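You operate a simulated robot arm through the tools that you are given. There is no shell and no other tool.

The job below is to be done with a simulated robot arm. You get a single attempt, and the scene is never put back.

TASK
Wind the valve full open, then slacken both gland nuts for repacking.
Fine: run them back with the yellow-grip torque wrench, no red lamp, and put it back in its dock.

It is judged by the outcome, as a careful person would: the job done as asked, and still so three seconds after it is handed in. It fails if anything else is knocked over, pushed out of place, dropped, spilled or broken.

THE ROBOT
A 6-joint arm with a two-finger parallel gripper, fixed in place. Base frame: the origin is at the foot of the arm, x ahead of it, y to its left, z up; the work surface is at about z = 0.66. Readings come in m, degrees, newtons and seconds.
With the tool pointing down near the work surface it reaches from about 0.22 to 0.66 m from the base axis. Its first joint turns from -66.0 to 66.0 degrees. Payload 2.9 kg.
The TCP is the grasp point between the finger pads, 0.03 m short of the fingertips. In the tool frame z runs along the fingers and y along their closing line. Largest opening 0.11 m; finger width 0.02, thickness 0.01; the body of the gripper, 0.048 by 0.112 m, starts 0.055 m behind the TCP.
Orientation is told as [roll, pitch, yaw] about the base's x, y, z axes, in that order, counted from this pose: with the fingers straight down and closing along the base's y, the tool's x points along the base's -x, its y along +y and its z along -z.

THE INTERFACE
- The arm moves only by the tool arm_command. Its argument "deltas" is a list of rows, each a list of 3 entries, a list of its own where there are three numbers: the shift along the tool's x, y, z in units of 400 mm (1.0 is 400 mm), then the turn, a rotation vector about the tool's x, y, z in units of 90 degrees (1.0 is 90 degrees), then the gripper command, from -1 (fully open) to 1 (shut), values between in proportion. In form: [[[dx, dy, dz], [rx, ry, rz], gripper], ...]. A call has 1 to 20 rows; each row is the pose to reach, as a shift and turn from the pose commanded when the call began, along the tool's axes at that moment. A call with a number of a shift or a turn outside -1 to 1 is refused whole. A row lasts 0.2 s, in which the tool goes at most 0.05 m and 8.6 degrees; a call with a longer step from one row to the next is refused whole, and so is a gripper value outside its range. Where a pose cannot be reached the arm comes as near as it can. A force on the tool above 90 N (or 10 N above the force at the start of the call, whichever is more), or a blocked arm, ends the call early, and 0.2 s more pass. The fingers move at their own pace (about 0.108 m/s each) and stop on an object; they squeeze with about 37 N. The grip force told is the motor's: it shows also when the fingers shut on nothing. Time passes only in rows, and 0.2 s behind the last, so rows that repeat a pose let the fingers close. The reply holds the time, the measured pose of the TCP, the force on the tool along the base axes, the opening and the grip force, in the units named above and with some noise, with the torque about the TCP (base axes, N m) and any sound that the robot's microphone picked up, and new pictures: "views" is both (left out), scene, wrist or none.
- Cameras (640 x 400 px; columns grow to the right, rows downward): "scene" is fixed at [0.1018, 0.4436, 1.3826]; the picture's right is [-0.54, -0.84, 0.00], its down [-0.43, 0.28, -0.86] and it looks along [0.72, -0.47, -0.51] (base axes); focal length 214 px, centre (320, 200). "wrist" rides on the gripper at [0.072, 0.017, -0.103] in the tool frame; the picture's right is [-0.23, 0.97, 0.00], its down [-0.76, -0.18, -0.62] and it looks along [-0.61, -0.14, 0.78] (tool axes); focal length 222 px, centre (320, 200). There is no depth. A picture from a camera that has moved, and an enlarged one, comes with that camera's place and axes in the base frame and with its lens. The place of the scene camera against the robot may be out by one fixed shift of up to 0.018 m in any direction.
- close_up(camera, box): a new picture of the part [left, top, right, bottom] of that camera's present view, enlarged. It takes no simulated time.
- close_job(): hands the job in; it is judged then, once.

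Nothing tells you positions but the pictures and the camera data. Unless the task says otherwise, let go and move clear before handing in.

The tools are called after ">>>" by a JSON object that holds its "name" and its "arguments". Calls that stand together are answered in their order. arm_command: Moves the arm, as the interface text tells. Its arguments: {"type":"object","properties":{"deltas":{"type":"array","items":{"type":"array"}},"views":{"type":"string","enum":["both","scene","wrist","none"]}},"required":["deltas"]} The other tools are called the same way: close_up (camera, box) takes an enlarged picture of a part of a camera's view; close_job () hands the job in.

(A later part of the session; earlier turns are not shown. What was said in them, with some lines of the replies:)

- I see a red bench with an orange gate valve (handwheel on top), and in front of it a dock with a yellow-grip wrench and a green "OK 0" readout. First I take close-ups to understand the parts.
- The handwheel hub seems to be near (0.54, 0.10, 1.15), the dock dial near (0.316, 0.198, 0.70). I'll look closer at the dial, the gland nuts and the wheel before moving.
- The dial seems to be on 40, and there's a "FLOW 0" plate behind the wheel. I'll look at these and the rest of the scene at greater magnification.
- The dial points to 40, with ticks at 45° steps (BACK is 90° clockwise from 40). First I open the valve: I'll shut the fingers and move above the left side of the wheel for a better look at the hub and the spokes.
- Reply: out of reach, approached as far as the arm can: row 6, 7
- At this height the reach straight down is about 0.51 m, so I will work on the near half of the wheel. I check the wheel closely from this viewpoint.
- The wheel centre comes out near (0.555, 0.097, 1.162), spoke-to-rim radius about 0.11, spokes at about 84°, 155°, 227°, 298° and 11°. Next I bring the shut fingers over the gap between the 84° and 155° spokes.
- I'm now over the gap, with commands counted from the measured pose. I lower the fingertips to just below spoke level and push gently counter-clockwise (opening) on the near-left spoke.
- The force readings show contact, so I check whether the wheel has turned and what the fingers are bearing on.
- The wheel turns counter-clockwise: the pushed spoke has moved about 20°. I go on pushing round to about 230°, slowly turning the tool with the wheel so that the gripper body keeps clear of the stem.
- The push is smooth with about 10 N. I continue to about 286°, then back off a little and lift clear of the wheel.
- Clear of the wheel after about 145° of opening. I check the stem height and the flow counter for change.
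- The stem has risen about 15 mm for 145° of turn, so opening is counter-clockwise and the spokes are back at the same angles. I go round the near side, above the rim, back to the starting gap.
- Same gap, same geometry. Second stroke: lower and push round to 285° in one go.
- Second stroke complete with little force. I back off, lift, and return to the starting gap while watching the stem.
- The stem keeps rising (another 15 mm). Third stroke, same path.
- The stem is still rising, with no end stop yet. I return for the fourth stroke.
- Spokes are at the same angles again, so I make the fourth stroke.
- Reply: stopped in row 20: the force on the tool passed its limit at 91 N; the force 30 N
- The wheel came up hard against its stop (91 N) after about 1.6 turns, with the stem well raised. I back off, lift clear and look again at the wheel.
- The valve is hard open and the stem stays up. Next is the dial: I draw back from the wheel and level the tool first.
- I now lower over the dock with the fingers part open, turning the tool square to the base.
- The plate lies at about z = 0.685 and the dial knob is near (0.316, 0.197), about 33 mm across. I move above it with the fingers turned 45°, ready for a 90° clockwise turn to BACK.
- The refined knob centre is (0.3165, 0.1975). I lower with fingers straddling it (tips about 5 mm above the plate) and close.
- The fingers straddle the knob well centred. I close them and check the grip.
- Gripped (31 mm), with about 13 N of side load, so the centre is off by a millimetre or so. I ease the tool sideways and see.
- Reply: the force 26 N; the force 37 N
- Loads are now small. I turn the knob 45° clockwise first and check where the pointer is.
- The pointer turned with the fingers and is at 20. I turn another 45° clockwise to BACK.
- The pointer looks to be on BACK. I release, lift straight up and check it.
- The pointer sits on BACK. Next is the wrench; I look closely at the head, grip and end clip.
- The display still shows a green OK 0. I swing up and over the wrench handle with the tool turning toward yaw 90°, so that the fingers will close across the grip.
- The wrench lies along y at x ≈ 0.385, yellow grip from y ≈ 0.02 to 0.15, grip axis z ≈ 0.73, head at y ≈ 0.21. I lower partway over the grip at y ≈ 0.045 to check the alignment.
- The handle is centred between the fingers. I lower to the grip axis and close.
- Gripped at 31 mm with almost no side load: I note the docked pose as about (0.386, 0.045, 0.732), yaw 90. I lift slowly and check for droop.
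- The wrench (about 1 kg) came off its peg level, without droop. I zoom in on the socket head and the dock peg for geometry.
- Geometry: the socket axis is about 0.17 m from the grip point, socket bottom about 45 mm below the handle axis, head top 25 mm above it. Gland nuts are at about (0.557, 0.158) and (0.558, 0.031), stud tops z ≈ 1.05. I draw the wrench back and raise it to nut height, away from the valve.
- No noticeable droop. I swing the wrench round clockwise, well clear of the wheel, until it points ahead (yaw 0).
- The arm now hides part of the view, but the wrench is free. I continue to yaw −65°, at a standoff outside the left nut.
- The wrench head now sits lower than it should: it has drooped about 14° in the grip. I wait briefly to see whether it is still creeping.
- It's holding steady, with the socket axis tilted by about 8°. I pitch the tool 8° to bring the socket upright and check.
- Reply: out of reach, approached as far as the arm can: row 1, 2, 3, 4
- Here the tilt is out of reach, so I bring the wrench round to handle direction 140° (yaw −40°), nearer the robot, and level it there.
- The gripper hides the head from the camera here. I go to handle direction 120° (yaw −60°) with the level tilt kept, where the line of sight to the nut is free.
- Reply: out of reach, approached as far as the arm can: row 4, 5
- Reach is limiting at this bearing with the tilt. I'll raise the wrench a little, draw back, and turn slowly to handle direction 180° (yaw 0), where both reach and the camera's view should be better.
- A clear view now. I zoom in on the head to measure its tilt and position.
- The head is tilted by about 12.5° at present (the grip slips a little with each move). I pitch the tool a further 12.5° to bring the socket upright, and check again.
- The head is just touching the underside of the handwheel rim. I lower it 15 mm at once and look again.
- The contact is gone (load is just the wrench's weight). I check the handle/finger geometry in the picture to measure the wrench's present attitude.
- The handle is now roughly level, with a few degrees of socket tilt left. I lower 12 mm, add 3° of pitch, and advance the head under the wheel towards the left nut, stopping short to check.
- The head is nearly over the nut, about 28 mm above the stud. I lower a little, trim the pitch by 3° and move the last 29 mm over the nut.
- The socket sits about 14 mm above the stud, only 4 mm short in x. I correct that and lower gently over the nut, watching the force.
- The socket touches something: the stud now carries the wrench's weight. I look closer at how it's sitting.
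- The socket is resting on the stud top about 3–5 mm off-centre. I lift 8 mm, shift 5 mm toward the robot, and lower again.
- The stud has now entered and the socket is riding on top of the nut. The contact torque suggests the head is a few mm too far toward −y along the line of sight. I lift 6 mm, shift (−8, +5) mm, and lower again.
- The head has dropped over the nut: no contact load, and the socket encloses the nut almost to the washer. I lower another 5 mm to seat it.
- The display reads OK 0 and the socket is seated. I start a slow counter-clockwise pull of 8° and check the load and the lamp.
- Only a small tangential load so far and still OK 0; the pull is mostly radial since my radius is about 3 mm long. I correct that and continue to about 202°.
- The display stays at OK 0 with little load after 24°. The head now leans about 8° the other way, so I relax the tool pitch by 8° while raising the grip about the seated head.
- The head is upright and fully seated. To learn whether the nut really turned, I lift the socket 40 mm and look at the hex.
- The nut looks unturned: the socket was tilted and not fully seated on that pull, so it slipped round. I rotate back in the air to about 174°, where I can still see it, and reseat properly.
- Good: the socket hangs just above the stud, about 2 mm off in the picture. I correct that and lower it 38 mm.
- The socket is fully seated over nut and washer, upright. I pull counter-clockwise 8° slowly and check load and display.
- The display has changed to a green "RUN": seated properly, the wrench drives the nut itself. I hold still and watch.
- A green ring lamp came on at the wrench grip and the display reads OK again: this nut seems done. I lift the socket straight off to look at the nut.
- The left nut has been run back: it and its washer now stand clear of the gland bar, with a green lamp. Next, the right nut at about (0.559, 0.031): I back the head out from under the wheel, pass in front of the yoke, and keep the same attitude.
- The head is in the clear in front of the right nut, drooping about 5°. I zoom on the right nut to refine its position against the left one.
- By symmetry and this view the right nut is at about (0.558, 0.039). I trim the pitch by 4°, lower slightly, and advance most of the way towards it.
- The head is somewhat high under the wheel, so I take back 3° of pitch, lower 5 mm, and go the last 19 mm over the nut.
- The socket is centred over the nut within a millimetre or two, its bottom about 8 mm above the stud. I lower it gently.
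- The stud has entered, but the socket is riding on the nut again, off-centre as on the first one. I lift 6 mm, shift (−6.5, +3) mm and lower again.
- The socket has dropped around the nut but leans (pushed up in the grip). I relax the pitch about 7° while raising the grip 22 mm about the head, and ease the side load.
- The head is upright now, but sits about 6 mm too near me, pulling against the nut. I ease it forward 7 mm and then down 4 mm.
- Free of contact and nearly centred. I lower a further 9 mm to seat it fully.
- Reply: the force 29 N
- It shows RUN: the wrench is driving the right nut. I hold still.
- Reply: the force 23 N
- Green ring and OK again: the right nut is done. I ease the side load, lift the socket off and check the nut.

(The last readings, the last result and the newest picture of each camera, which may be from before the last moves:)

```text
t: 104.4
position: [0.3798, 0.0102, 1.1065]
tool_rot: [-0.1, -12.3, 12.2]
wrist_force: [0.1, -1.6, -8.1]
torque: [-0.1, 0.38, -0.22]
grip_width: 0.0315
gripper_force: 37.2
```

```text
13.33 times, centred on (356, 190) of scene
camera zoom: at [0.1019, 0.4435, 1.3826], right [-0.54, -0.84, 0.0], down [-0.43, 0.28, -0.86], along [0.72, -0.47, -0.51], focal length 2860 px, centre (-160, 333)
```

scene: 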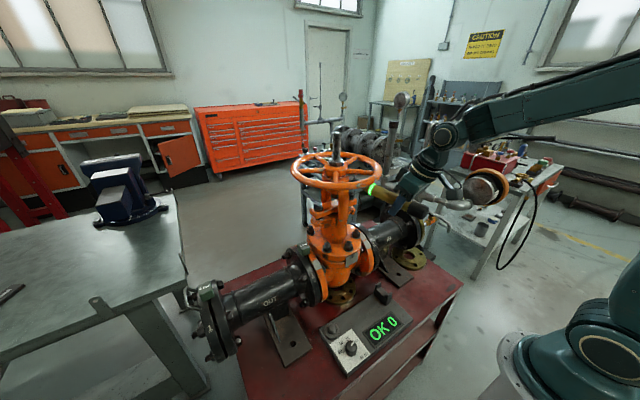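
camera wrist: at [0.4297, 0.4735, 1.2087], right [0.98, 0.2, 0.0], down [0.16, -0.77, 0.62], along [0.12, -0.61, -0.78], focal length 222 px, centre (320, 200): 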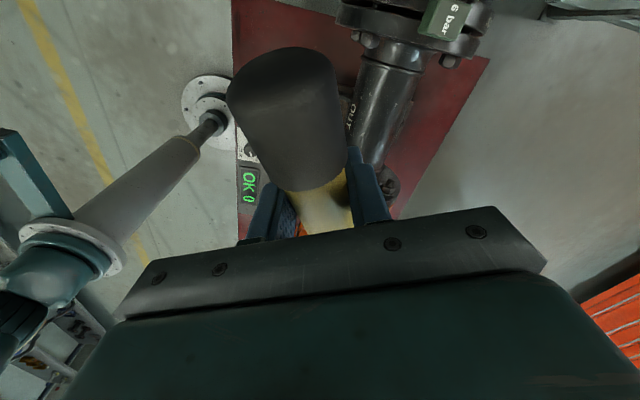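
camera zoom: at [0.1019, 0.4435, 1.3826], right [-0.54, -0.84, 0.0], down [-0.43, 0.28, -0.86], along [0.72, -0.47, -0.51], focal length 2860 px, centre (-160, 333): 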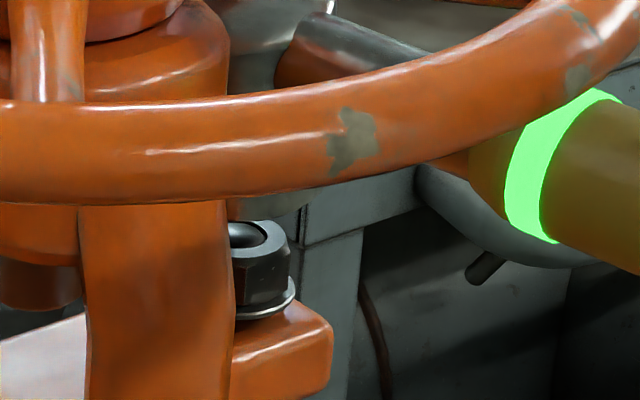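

Both gland nuts are now run back, standing proud of the bar, with only green lamps. Next I return the wrench: back out from under the wheel, then turn slowly to yaw 90° clear of the valve.

>>> {"name": "arm_command", "arguments": {"deltas": [[[0.0626, 0.0113, -0.0136], [0, 0, 0], 1], [[0.1252, 0.0226, -0.0273], [0, 0, 0], 1], [[0.1877, 0.0339, -0.0409], [0, 0, 0], 1], [[0.2503, 0.0452, -0.0546], [0, 0, 0], 1], [[0.3129, 0.0565, -0.0682], [0, 0, 0], 1], [[0.3129, 0.0565, -0.0682], [-0.0142, 0, -0.0651], 1], [[0.3129, 0.0565, -0.0682], [-0.0284, 0, -0.1303], 1], [[0.3129, 0.0565, -0.0682], [-0.0426, 0, -0.1954], 1], [[0.3129, 0.0565, -0.0682], [-0.0568, 0, -0.2606], 1], [[0.3129, 0.0565, -0.0682], [-0.071, 0, -0.3257], 1], [[0.3129, 0.0565, -0.0682], [-0.0852, 0, -0.3908], 1], [[0.3129, 0.0565, -0.0682], [-0.0994, 0, -0.456], 1], [[0.3129, 0.0565, -0.0682], [-0.1136, 0, -0.5211], 1], [[0.3129, 0.0565, -0.0682], [-0.1278, 0, -0.5863], 1], [[0.3129, 0.0565, -0.0682], [-0.142, 0, -0.6514], 1], [[0.3129, 0.0565, -0.0682], [-0.1562, 0, -0.7165], 1], [[0.3129, 0.0565, -0.0682], [-0.1704, 0, -0.7817], 1], [[0.3129, 0.0565, -0.0682], [-0.1846, 0, -0.8468], 1], [[0.3129, 0.0565, -0.0682], [-0.1846, 0, -0.8468], 1]], "views": "scene"}}

>>> {"name": "close_up", "arguments": {"camera": "scene", "box": [350, 200, 460, 300]}}

```text
t: 108.4
position: [0.2502, 0.0034, 1.1067]
tool_rot: [-0.1, -12.2, 90.1]
wrist_force: [-0.9, -0.3, -9.4]
torque: [-0.52, 0.0, 0.03]
grip_width: 0.0312
gripper_force: 37.5
```

scene: 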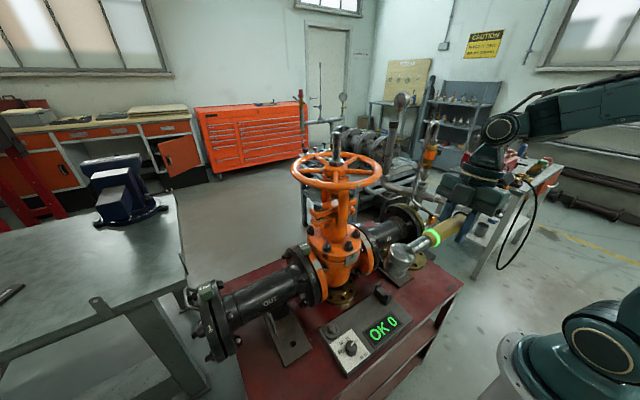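

```text
4.00 times, centred on (405, 250) of scene
camera zoom: at [0.1019, 0.4436, 1.3826], right [-0.54, -0.84, 0.0], down [-0.43, 0.28, -0.86], along [0.72, -0.47, -0.51], focal length 858 px, centre (-20, 0)
```

zoom: 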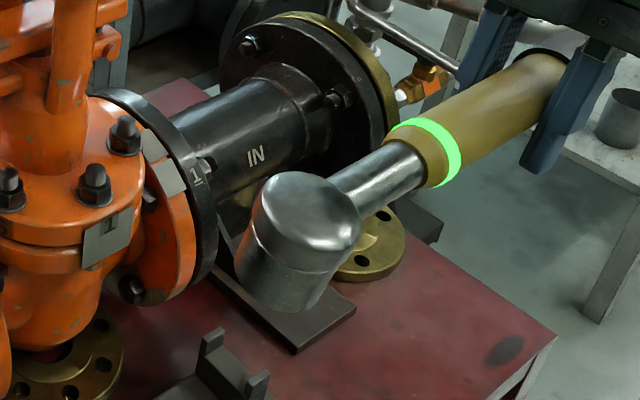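

The wrench is now pitched about 7° head-up relative to level, so I take that back while descending toward the dock.

>>> {"name": "arm_command", "arguments": {"deltas": [[[0.0036, -0.0063, 0.0781], [0, 0.026, 0], 1], [[0.0072, -0.0125, 0.1562], [0, 0.052, 0], 1], [[0.0107, -0.0188, 0.2343], [0, 0.078, 0], 1], [[0.0143, -0.025, 0.3124], [0, 0.078, 0], 1], [[0.0179, -0.0313, 0.3905], [0, 0.078, 0], 1], [[0.0215, -0.0375, 0.4686], [0, 0.078, 0], 1], [[0.025, -0.0438, 0.5467], [0, 0.078, 0], 1], [[0.0286, -0.05, 0.6248], [0, 0.078, 0], 1], [[0.0286, -0.05, 0.6248], [0, 0.078, 0], 1]], "views": "scene"}}

>>> {"name": "close_up", "arguments": {"camera": "scene", "box": [340, 270, 480, 370]}}

```text
t: 110.4
position: [0.2719, 0.0454, 0.8588]
tool_rot: [-0.1, -5.1, 90.1]
wrist_force: [0.5, -0.6, -8.0]
torque: [-0.47, -0.01, -0.04]
grip_width: 0.0313
gripper_force: 36.7
```

scene: 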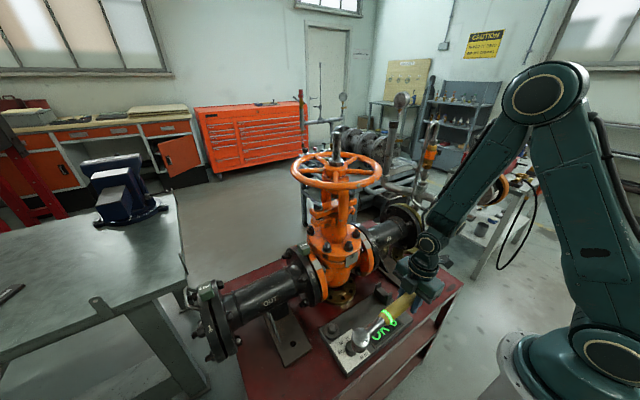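

```text
4.00 times, centred on (410, 320) of scene
camera zoom: at [0.1019, 0.4436, 1.3825], right [-0.54, -0.84, 0.0], down [-0.43, 0.28, -0.86], along [0.72, -0.47, -0.51], focal length 858 px, centre (-40, -280)
```

zoom: 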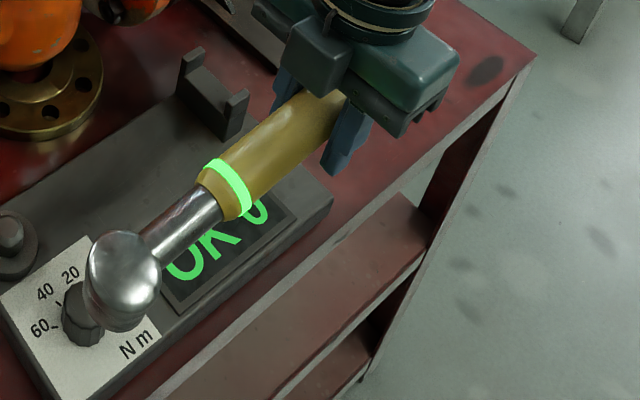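

I move over the dock to the same pose as just after pick-up, so the pictures can be compared directly.

>>> {"name": "arm_command", "arguments": {"deltas": [[[0.002, -0.056, 0.01], [0, 0, 0], 1], [[0.004, -0.112, 0.03], [0, 0, 0], 1], [[0.007, -0.168, 0.06], [0, 0, 0], 1], [[0.01, -0.224, 0.09], [0, 0, 0], 1], [[0.0122, -0.2815, 0.1195], [0, 0, 0], 1], [[0.0122, -0.2815, 0.1195], [0, 0, 0], 1]], "views": "both"}}

>>> {"name": "close_up", "arguments": {"camera": "scene", "box": [320, 285, 368, 340]}}

>>> {"name": "close_up", "arguments": {"camera": "scene", "box": [300, 230, 430, 350]}}

```text
t: 111.8
position: [0.3842, 0.0454, 0.812]
tool_rot: [0.1, -5.1, 90.0]
wrist_force: [1.0, -1.0, -9.2]
torque: [-0.51, -0.01, 0.04]
grip_width: 0.0316
gripper_force: 37.3
camera wrist: at [0.3672, -0.0365, 0.9089], right [-0.97, 0.23, 0.02], down [0.18, 0.7, 0.69], along [0.14, 0.67, -0.73], focal length 222 px, centre (320, 200)
```

scene: 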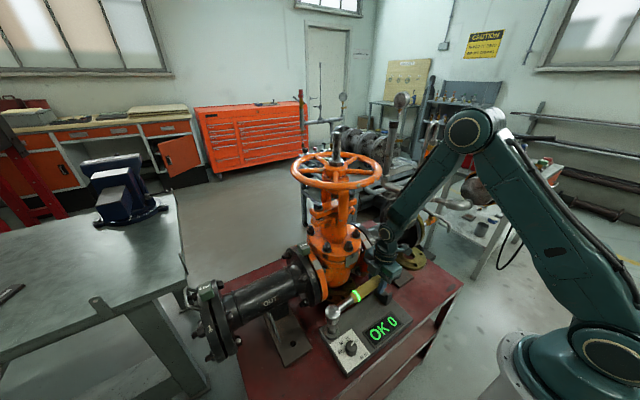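
wrist: 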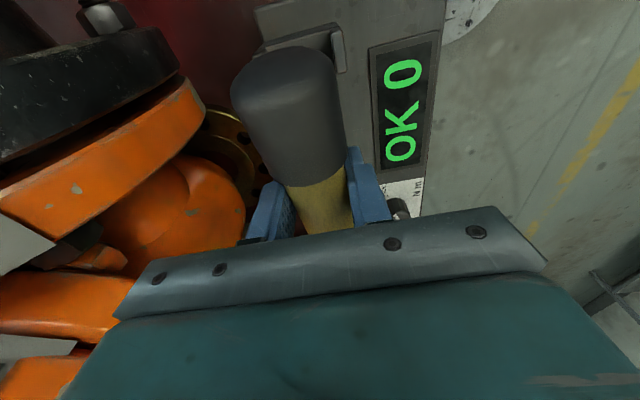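

```text
7.27 times, centred on (344, 312) of scene
camera zoom: at [0.1019, 0.4436, 1.3825], right [-0.54, -0.84, 0.0], down [-0.43, 0.28, -0.86], along [0.72, -0.47, -0.51], focal length 1560 px, centre (146, -618)
```

zoom: 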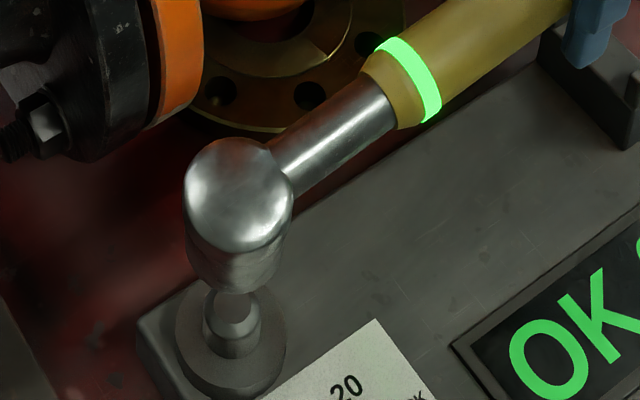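

```text
3.33 times, centred on (365, 290) of scene
camera zoom: at [0.1019, 0.4436, 1.3825], right [-0.54, -0.84, 0.0], down [-0.43, 0.28, -0.86], along [0.72, -0.47, -0.51], focal length 715 px, centre (170, -100)
```

zoom: 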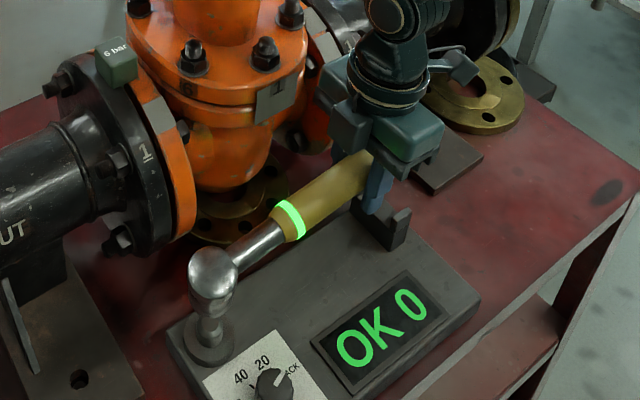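

Against the reference picture the head hangs about 6° low. I pitch the tool back by 6° and compare again.

>>> {"name": "arm_command", "arguments": {"deltas": [[[0, 0, 0], [0, -0.023, 0], 1], [[0, 0, 0], [0, -0.046, 0], 1], [[0, 0, 0], [0, -0.068, 0], 1], [[0, 0, 0], [0, -0.068, 0], 1]], "views": "none"}}

>>> {"name": "close_up", "arguments": {"camera": "scene", "box": [320, 285, 368, 340]}}

>>> {"name": "close_up", "arguments": {"camera": "scene", "box": [300, 230, 430, 350]}}

```text
t: 112.8
position: [0.3839, 0.0462, 0.8115]
tool_rot: [-0.1, -11.2, 89.9]
wrist_force: [0.7, -0.4, -8.9]
torque: [-0.52, 0.01, 0.01]
grip_width: 0.0315
gripper_force: 36.6
```

```text
7.27 times, centred on (344, 312) of scene
camera zoom: at [0.1019, 0.4436, 1.3825], right [-0.54, -0.84, 0.0], down [-0.43, 0.28, -0.86], along [0.72, -0.47, -0.51], focal length 1560 px, centre (146, -618)
```

zoom: 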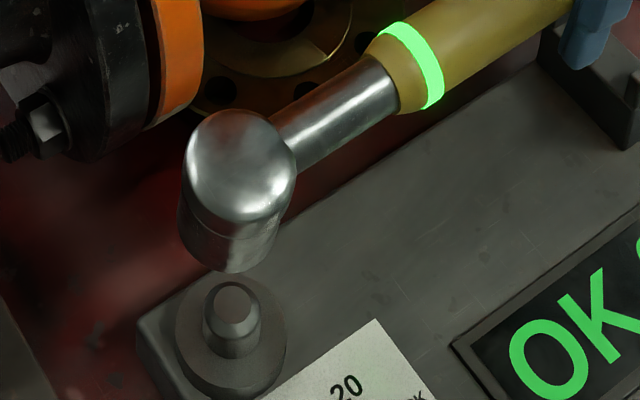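

```text
3.33 times, centred on (365, 290) of scene
camera zoom: at [0.1019, 0.4436, 1.3825], right [-0.54, -0.84, 0.0], down [-0.43, 0.28, -0.86], along [0.72, -0.47, -0.51], focal length 715 px, centre (170, -100)
```

zoom: 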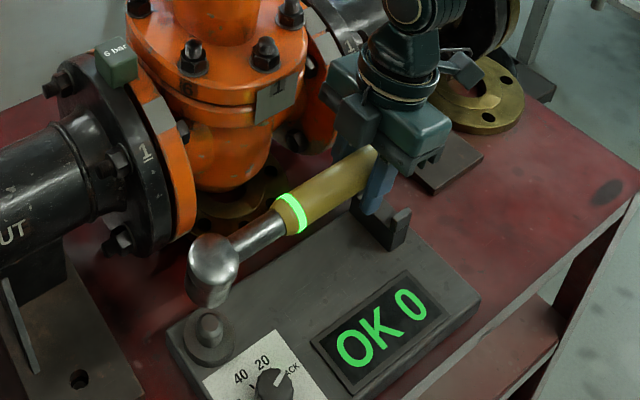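

The pitch now matches, but the head has also rolled about 8° around the handle axis (bottom outward). I roll the tool 8° to stand it upright.

>>> {"name": "arm_command", "arguments": {"deltas": [[[0, 0, 0], [-0.03, 0, 0.006], 1], [[0, 0, 0], [-0.06, 0, 0.012], 1], [[0, 0, 0], [-0.0872, 0, 0.0172], 1], [[0, 0, 0], [-0.0872, 0, 0.0172], 1]], "views": "none"}}

>>> {"name": "close_up", "arguments": {"camera": "scene", "box": [320, 285, 368, 340]}}

>>> {"name": "close_up", "arguments": {"camera": "wrist", "box": [200, 20, 440, 230]}}

```text
t: 113.8
position: [0.3841, 0.0445, 0.8119]
tool_rot: [8.2, -11.1, 88.4]
wrist_force: [-0.9, 0.0, -10.1]
torque: [-0.56, 0.0, -0.01]
grip_width: 0.0314
gripper_force: 37.1
```

```text
7.27 times, centred on (344, 312) of scene
camera zoom: at [0.1019, 0.4436, 1.3825], right [-0.54, -0.84, 0.0], down [-0.43, 0.28, -0.86], along [0.72, -0.47, -0.51], focal length 1560 px, centre (146, -618)
```

zoom: 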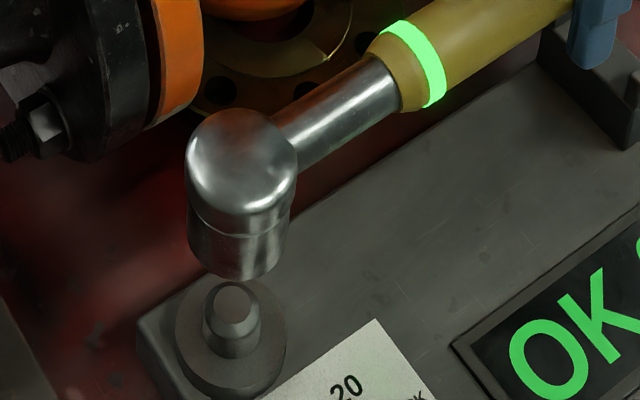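

```text
1.90 times, centred on (320, 125) of wrist
camera zoom: at [0.3792, -0.048, 0.9008], right [-0.96, 0.22, 0.18], down [0.28, 0.63, 0.73], along [0.05, 0.75, -0.66], focal length 423 px, centre (320, 343)
```

zoom: 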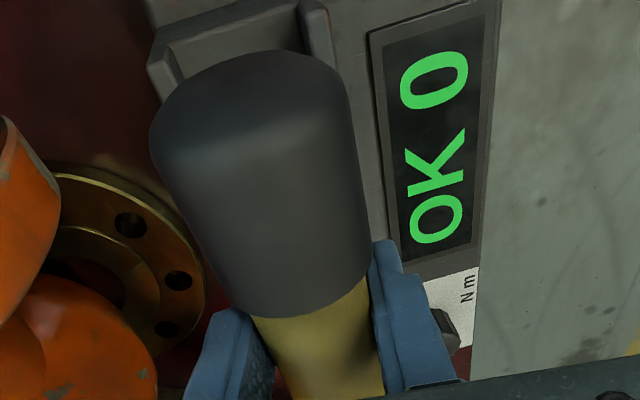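

The head now matches the pick-up picture within a millimetre or two. I descend vertically 45 mm, then look at how the socket meets the peg.

>>> {"name": "arm_command", "arguments": {"deltas": [[[0.0048, -0.0035, 0.0243], [0, 0, 0], 1], [[0.0096, -0.007, 0.0486], [0, 0, 0], 1], [[0.0144, -0.0105, 0.0728], [0, 0, 0], 1], [[0.0193, -0.014, 0.0971], [0, 0, 0], 1], [[0.0217, -0.0158, 0.1093], [0, 0, 0], 1], [[0.0217, -0.0158, 0.1093], [0, 0, 0], 1]], "views": "none"}}

>>> {"name": "close_up", "arguments": {"camera": "scene", "box": [320, 285, 368, 340]}}

>>> {"name": "close_up", "arguments": {"camera": "scene", "box": [320, 270, 430, 350]}}

```text
t: 115.2
position: [0.3839, 0.0455, 0.7657]
tool_rot: [8.1, -11.0, 88.5]
wrist_force: [-0.3, -0.1, -9.8]
torque: [-0.52, 0.01, -0.01]
grip_width: 0.0314
gripper_force: 36.7
```

```text
7.27 times, centred on (344, 312) of scene
camera zoom: at [0.1019, 0.4436, 1.3825], right [-0.54, -0.84, 0.0], down [-0.43, 0.28, -0.86], along [0.72, -0.47, -0.51], focal length 1560 px, centre (146, -618)
```

zoom: 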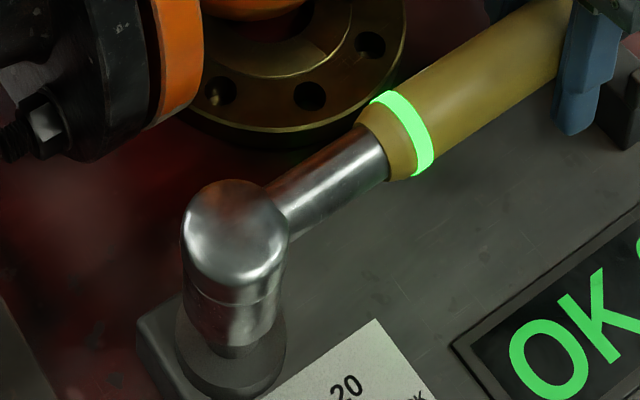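

```text
5.00 times, centred on (375, 310) of scene
camera zoom: at [0.1019, 0.4436, 1.3825], right [-0.54, -0.84, 0.0], down [-0.43, 0.28, -0.86], along [0.72, -0.47, -0.51], focal length 1072 px, centre (45, -350)
```

zoom: 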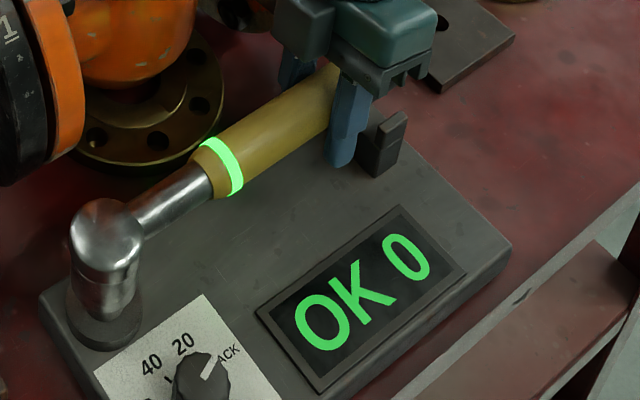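

No contact so far, the socket is around the peg tip. I continue down the remaining 33 mm slowly.

>>> {"name": "arm_command", "arguments": {"deltas": [[[0.0034, -0.0025, 0.017], [0, 0, 0], 1], [[0.0067, -0.0049, 0.034], [0, 0, 0], 1], [[0.01, -0.0073, 0.0505], [0, 0, 0], 1], [[0.0125, -0.0091, 0.0631], [0, 0, 0], 1], [[0.0125, -0.0091, 0.0631], [0, 0, 0], 1]], "views": "none"}}

>>> {"name": "close_up", "arguments": {"camera": "scene", "box": [320, 285, 368, 340]}}

>>> {"name": "close_up", "arguments": {"camera": "wrist", "box": [200, 20, 440, 230]}}

```text
t: 116.4
position: [0.3825, 0.0431, 0.7401]
tool_rot: [8.1, -11.0, 88.3]
wrist_force: [0.9, 0.1, -9.7]
torque: [-0.5, -0.02, 0.0]
grip_width: 0.0312
gripper_force: 37.6
```

```text
7.27 times, centred on (344, 312) of scene
camera zoom: at [0.1019, 0.4436, 1.3825], right [-0.54, -0.84, 0.0], down [-0.43, 0.28, -0.86], along [0.72, -0.47, -0.51], focal length 1560 px, centre (146, -618)
```

zoom: 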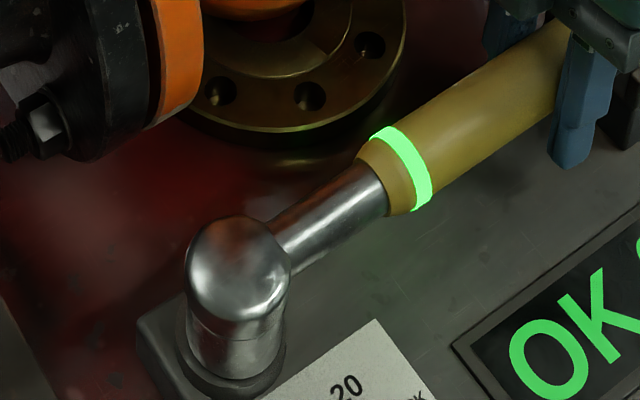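

```text
1.90 times, centred on (320, 125) of wrist
camera zoom: at [0.3784, -0.0486, 0.8292], right [-0.96, 0.22, 0.18], down [0.28, 0.63, 0.73], along [0.05, 0.75, -0.66], focal length 423 px, centre (320, 343)
```

zoom: 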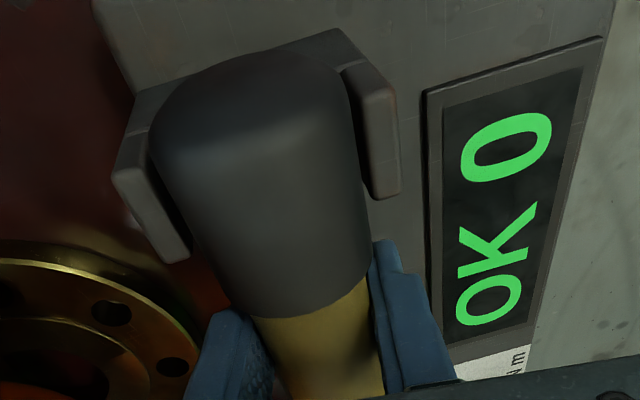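

>>> {"name": "arm_command", "arguments": {"deltas": [[[0.0014, -0.0011, 0.0073], [0, 0, 0], 1], [[0.0029, -0.0021, 0.0146], [0, 0, 0], 1], [[0.0043, -0.0032, 0.0219], [0, 0, 0], 1], [[0.0043, -0.0032, 0.0219], [0, 0, 0], 1]], "views": "none"}}

>>> {"name": "close_up", "arguments": {"camera": "scene", "box": [310, 270, 420, 350]}}

>>> {"name": "close_up", "arguments": {"camera": "wrist", "box": [200, 20, 440, 230]}}

```text
t: 117.4
position: [0.3826, 0.0444, 0.7328]
tool_rot: [8.0, -11.1, 88.6]
wrist_force: [-4.2, -0.5, 37.3]
torque: [0.01, 0.04, 0.11]
grip_width: 0.0314
gripper_force: 36.9
```

```text
5.00 times, centred on (365, 310) of scene
camera zoom: at [0.1013, 0.4435, 1.3826], right [-0.54, -0.84, 0.0], down [-0.43, 0.28, -0.86], along [0.72, -0.47, -0.51], focal length 1072 px, centre (95, -350)
```

zoom: 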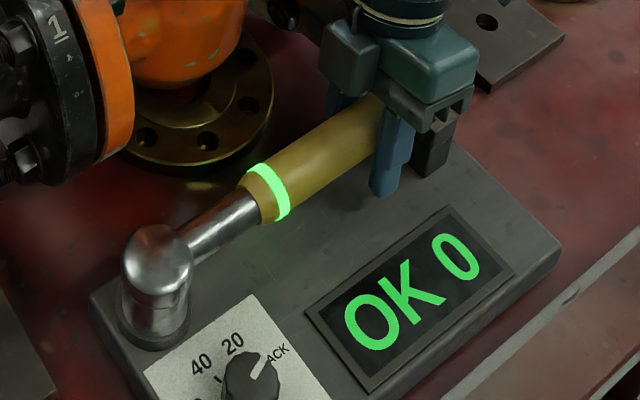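

```text
1.90 times, centred on (320, 125) of wrist
camera zoom: at [0.3785, -0.0483, 0.8213], right [-0.96, 0.22, 0.18], down [0.28, 0.63, 0.73], along [0.05, 0.75, -0.66], focal length 423 px, centre (320, 343)
```

zoom: 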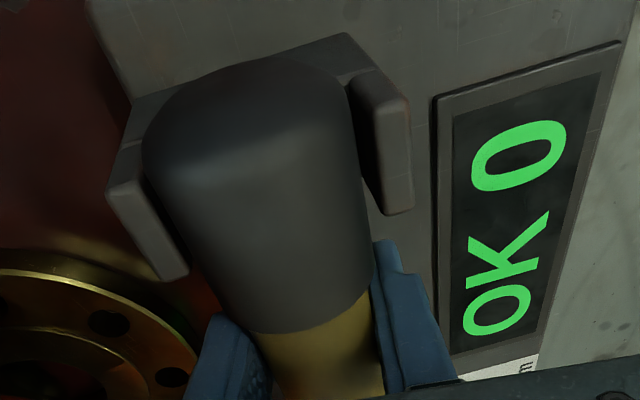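

The wrench has bottomed in its dock (head on the peg, cap in the clip). I ease off the downward push before letting go.

>>> {"name": "arm_command", "arguments": {"deltas": [[[-0.0024, 0.0018, -0.0121], [0, 0, 0], 1], [[-0.0024, 0.0018, -0.0121], [0, 0, 0], 1]], "views": "none"}}

```text
t: 118.0
position: [0.3828, 0.0442, 0.7354]
tool_rot: [8.2, -11.0, 88.4]
wrist_force: [-0.6, 0.0, -9.3]
torque: [-0.49, 0.02, 0.03]
grip_width: 0.0314
gripper_force: 37.2
```

>>> {"name": "arm_command", "arguments": {"deltas": [[[0.0012, -0.0009, 0.0061], [0, 0, 0], 1], [[0.0012, -0.0009, 0.0061], [0, 0, 0], 1]], "views": "none"}}

```text
t: 118.6
position: [0.384, 0.0439, 0.7328]
tool_rot: [8.2, -11.0, 88.4]
wrist_force: [-0.7, 0.1, -9.5]
torque: [-0.55, -0.01, 0.01]
grip_width: 0.0315
gripper_force: 36.7
```

>>> {"name": "arm_command", "arguments": {"deltas": [[[0.001, -0.0007, 0.0049], [0, 0, 0], 1], [[0.001, -0.0007, 0.0049], [0, 0, 0], 1]], "views": "none"}}

>>> {"name": "close_up", "arguments": {"camera": "scene", "box": [320, 285, 368, 340]}}

```text
t: 119.2
position: [0.3836, 0.0446, 0.7315]
tool_rot: [8.1, -11.1, 88.6]
wrist_force: [-2.7, -4.0, 13.2]
torque: [0.43, 0.0, 0.12]
grip_width: 0.0311
gripper_force: 36.9
```

```text
7.27 times, centred on (344, 312) of scene
camera zoom: at [0.1016, 0.4435, 1.3826], right [-0.54, -0.84, 0.0], down [-0.43, 0.28, -0.86], along [0.72, -0.47, -0.51], focal length 1560 px, centre (146, -618)
```

zoom: 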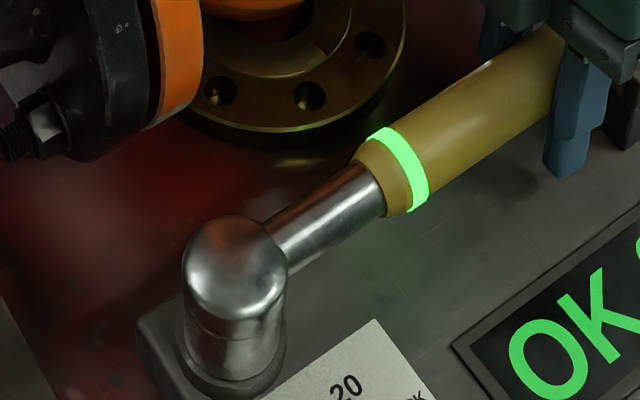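

Now it rests in the dock (about 20 N down). I open the fingers and see that it stays put.

>>> {"name": "arm_command", "arguments": {"deltas": [[[0, 0, 0], [0, 0, 0], 0.2], [[0, 0, 0], [0, 0, 0], -0.1], [[0, 0, 0], [0, 0, 0], -0.1], [[0, 0, 0], [0, 0, 0], -0.1]], "views": "both"}}

>>> {"name": "close_up", "arguments": {"camera": "scene", "box": [310, 270, 420, 350]}}

>>> {"name": "close_up", "arguments": {"camera": "wrist", "box": [200, 20, 440, 230]}}

```text
t: 120.2
position: [0.3835, 0.0442, 0.7308]
tool_rot: [8.1, -10.9, 88.6]
wrist_force: [-0.1, 0.1, 0.5]
torque: [0.01, -0.02, 0.0]
grip_width: 0.0604
gripper_force: 0.0
camera wrist: at [0.3791, -0.0481, 0.8207], right [-0.96, 0.22, 0.18], down [0.28, 0.63, 0.73], along [0.05, 0.75, -0.66], focal length 222 px, centre (320, 200)
```

scene: 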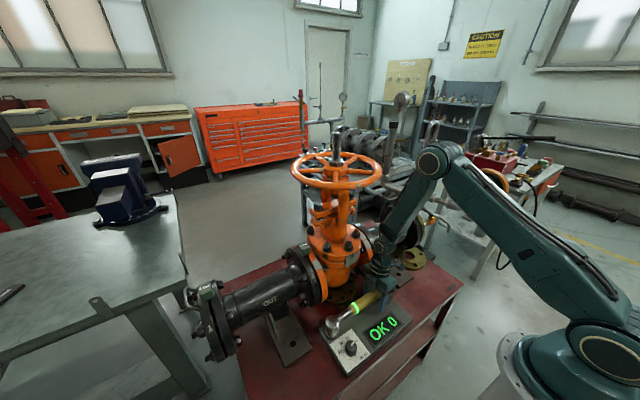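
wrist: 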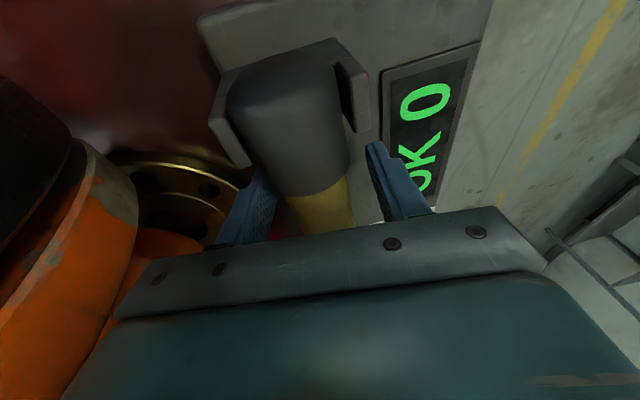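

```text
5.00 times, centred on (365, 310) of scene
camera zoom: at [0.1018, 0.4436, 1.3826], right [-0.54, -0.84, 0.0], down [-0.43, 0.28, -0.86], along [0.72, -0.47, -0.51], focal length 1072 px, centre (95, -350)
```

zoom: 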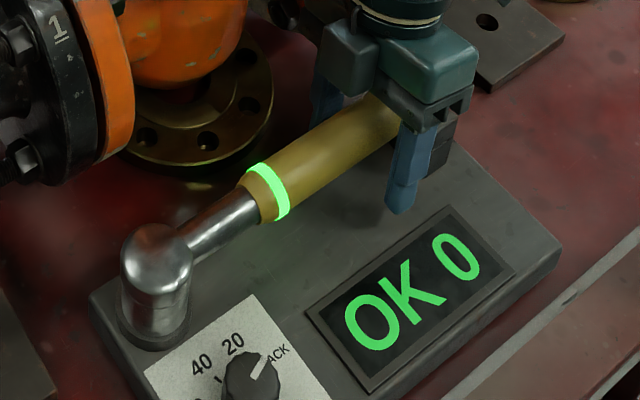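

```text
1.90 times, centred on (320, 125) of wrist
camera zoom: at [0.3791, -0.0481, 0.8207], right [-0.96, 0.22, 0.18], down [0.28, 0.63, 0.73], along [0.05, 0.75, -0.66], focal length 423 px, centre (320, 343)
```

zoom: 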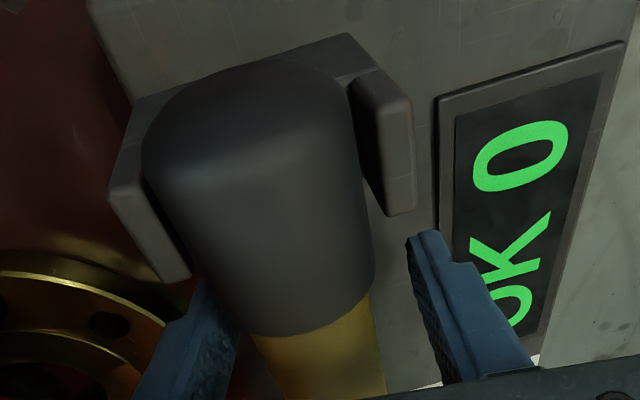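

The wrench rests in its dock, head down on the peg and cap in the clip. I withdraw the fingers straight up and away.

>>> {"name": "arm_command", "arguments": {"deltas": [[[-0.0096, 0.007, -0.0486], [0, 0, 0], -0.1], [[-0.0193, 0.014, -0.0971], [0, 0, 0], -0.1], [[-0.0289, 0.021, -0.1457], [0, 0, 0], -0.1], [[-0.0482, 0.05, -0.2428], [0, 0, 0], -0.1], [[-0.0674, 0.1, -0.34], [0, 0, 0], -0.1], [[-0.0867, 0.17, -0.4371], [0, 0, 0], -0.1], [[-0.1, 0.24, -0.53], [0, 0, 0], -0.1], [[-0.1, 0.24, -0.53], [0, 0, 0], -0.1]], "views": "both"}}

>>> {"name": "close_up", "arguments": {"camera": "scene", "box": [310, 270, 420, 350]}}

>>> {"name": "close_up", "arguments": {"camera": "scene", "box": [285, 110, 395, 220]}}

>>> {"name": "close_up", "arguments": {"camera": "scene", "box": [300, 185, 364, 225]}}

```text
t: 122.0
position: [0.3189, 0.0406, 0.9604]
tool_rot: [8.1, -11.1, 88.5]
wrist_force: [-0.1, -0.1, 0.0]
torque: [-0.01, 0.02, -0.04]
grip_width: 0.0605
gripper_force: 0.1
camera wrist: at [0.3141, -0.0522, 1.0481], right [-0.96, 0.22, 0.18], down [0.28, 0.63, 0.73], along [0.05, 0.75, -0.66], focal length 222 px, centre (320, 200)
```

scene: 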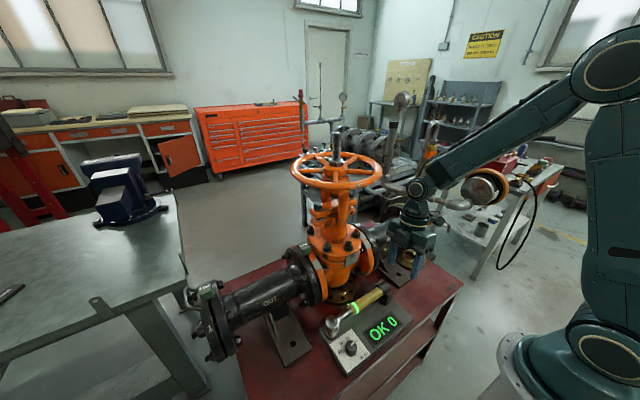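
wrist: 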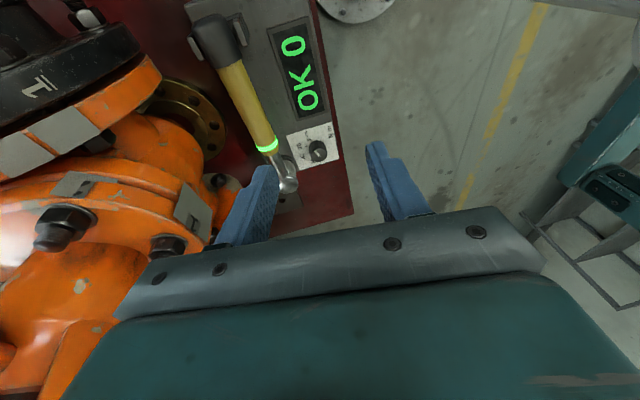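

```text
5.00 times, centred on (365, 310) of scene
camera zoom: at [0.1018, 0.4436, 1.3826], right [-0.54, -0.84, 0.0], down [-0.43, 0.28, -0.86], along [0.72, -0.47, -0.51], focal length 1072 px, centre (95, -350)
```

zoom: 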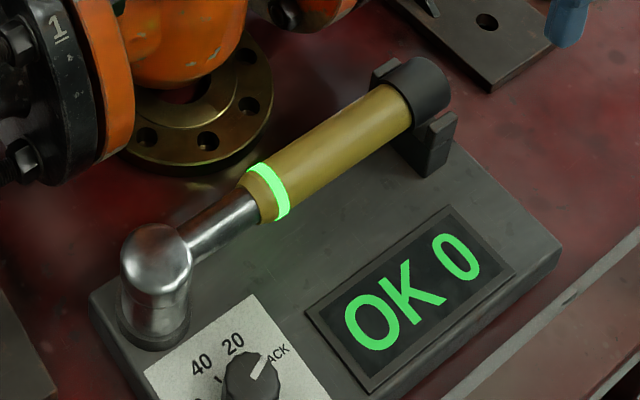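

```text
3.64 times, centred on (340, 165) of scene
camera zoom: at [0.1018, 0.4436, 1.3826], right [-0.54, -0.84, 0.0], down [-0.43, 0.28, -0.86], along [0.72, -0.47, -0.51], focal length 780 px, centre (247, 327)
```

zoom: 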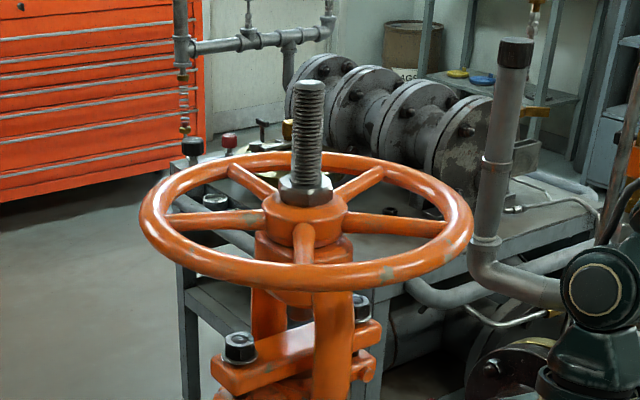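

```text
10.00 times, centred on (332, 205) of scene
camera zoom: at [0.1018, 0.4436, 1.3826], right [-0.54, -0.84, 0.0], down [-0.43, 0.28, -0.86], along [0.72, -0.47, -0.51], focal length 2145 px, centre (200, 150)
```

zoom: 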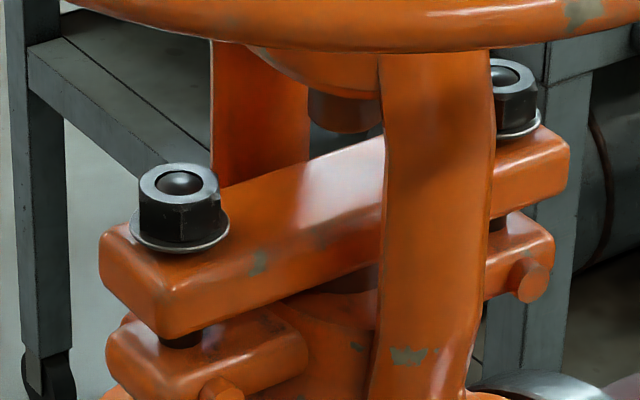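

Everything looks right: valve stem fully up against its stop, both gland nuts run back clear of the gland bar, the wrench in its dock with a green lamp, and nothing disturbed. I move the arm a little further clear and make a last check.

>>> {"name": "arm_command", "arguments": {"deltas": [[[0, 0.05, -0.08], [0, 0, 0], -0.1], [[0, 0.1, -0.16], [0, 0, 0], -0.1], [[0, 0.1, -0.24], [0, 0, 0], -0.1], [[0, 0.1, -0.24], [0, 0, 0], -0.1], [[0, 0.1, -0.24], [0, 0, 0], -0.1]], "views": "scene"}}

>>> {"name": "close_up", "arguments": {"camera": "scene", "box": [300, 260, 430, 360]}}

```text
t: 123.2
position: [0.2966, 0.023, 1.056]
tool_rot: [8.1, -11.2, 88.5]
wrist_force: [-0.3, -0.3, 0.2]
torque: [-0.03, 0.04, -0.01]
grip_width: 0.0606
gripper_force: 0.1
```

scene: 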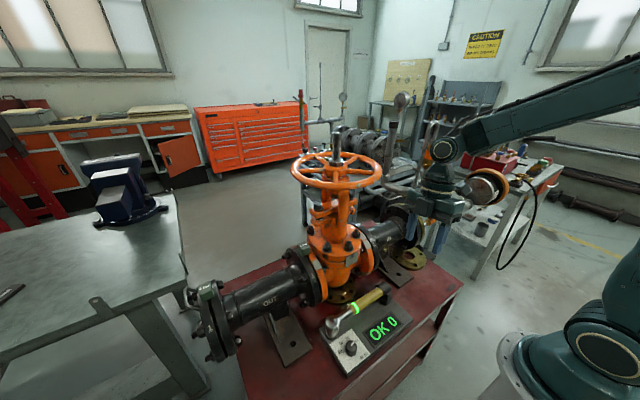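

```text
4.00 times, centred on (365, 310) of scene
camera zoom: at [0.1018, 0.4436, 1.3826], right [-0.54, -0.84, 0.0], down [-0.43, 0.28, -0.86], along [0.72, -0.47, -0.51], focal length 858 px, centre (140, -240)
```

zoom: 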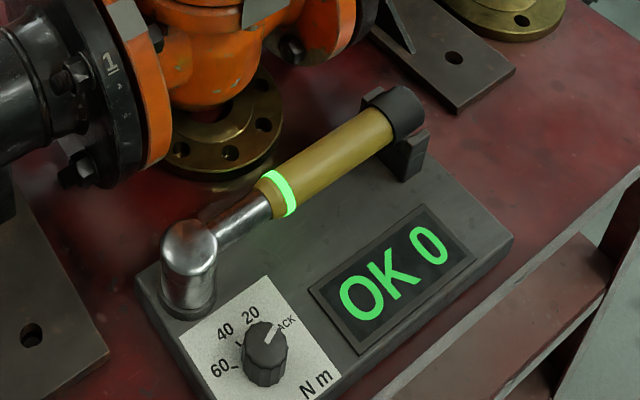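

The valve is wound open to its stop, both gland nuts are run back, and the wrench is settled in its dock with a green lamp. The arm is clear, so I hand the job in.

>>> {"name": "close_job", "arguments": {}}

```text
The job is handed in.
```

The valve is wound fully open and both gland nuts are slackened. The yellow-grip torque wrench is back in its dock, and the job is handed in.

- **Valve:** I turned the handwheel counter-clockwise about one and a half turns until it came up hard against its stop. The stem rose about 60 mm. I did not push on the wheel again afterwards to re-check it.
- **Gland nuts:** With the dial set from 40 to BACK, the wrench drove each nut itself once it was seated. Both nuts now stand clear of the gland bar.
- **Lamp:** Every reading I took was green (OK, RUN or the green ring on the grip); I saw no red.
- **Wrench:** The head is on its peg and the end cap is in the clip. The dial is still on BACK.

- **Rim contact:** The wrench head lightly touched the underside of the handwheel rim once on the way to the first nut. I backed it off straight away and saw no change to the wheel.
- **Slipped pull:** My first pull on the left nut slipped because the socket was not fully seated. I reseated it before it ran.
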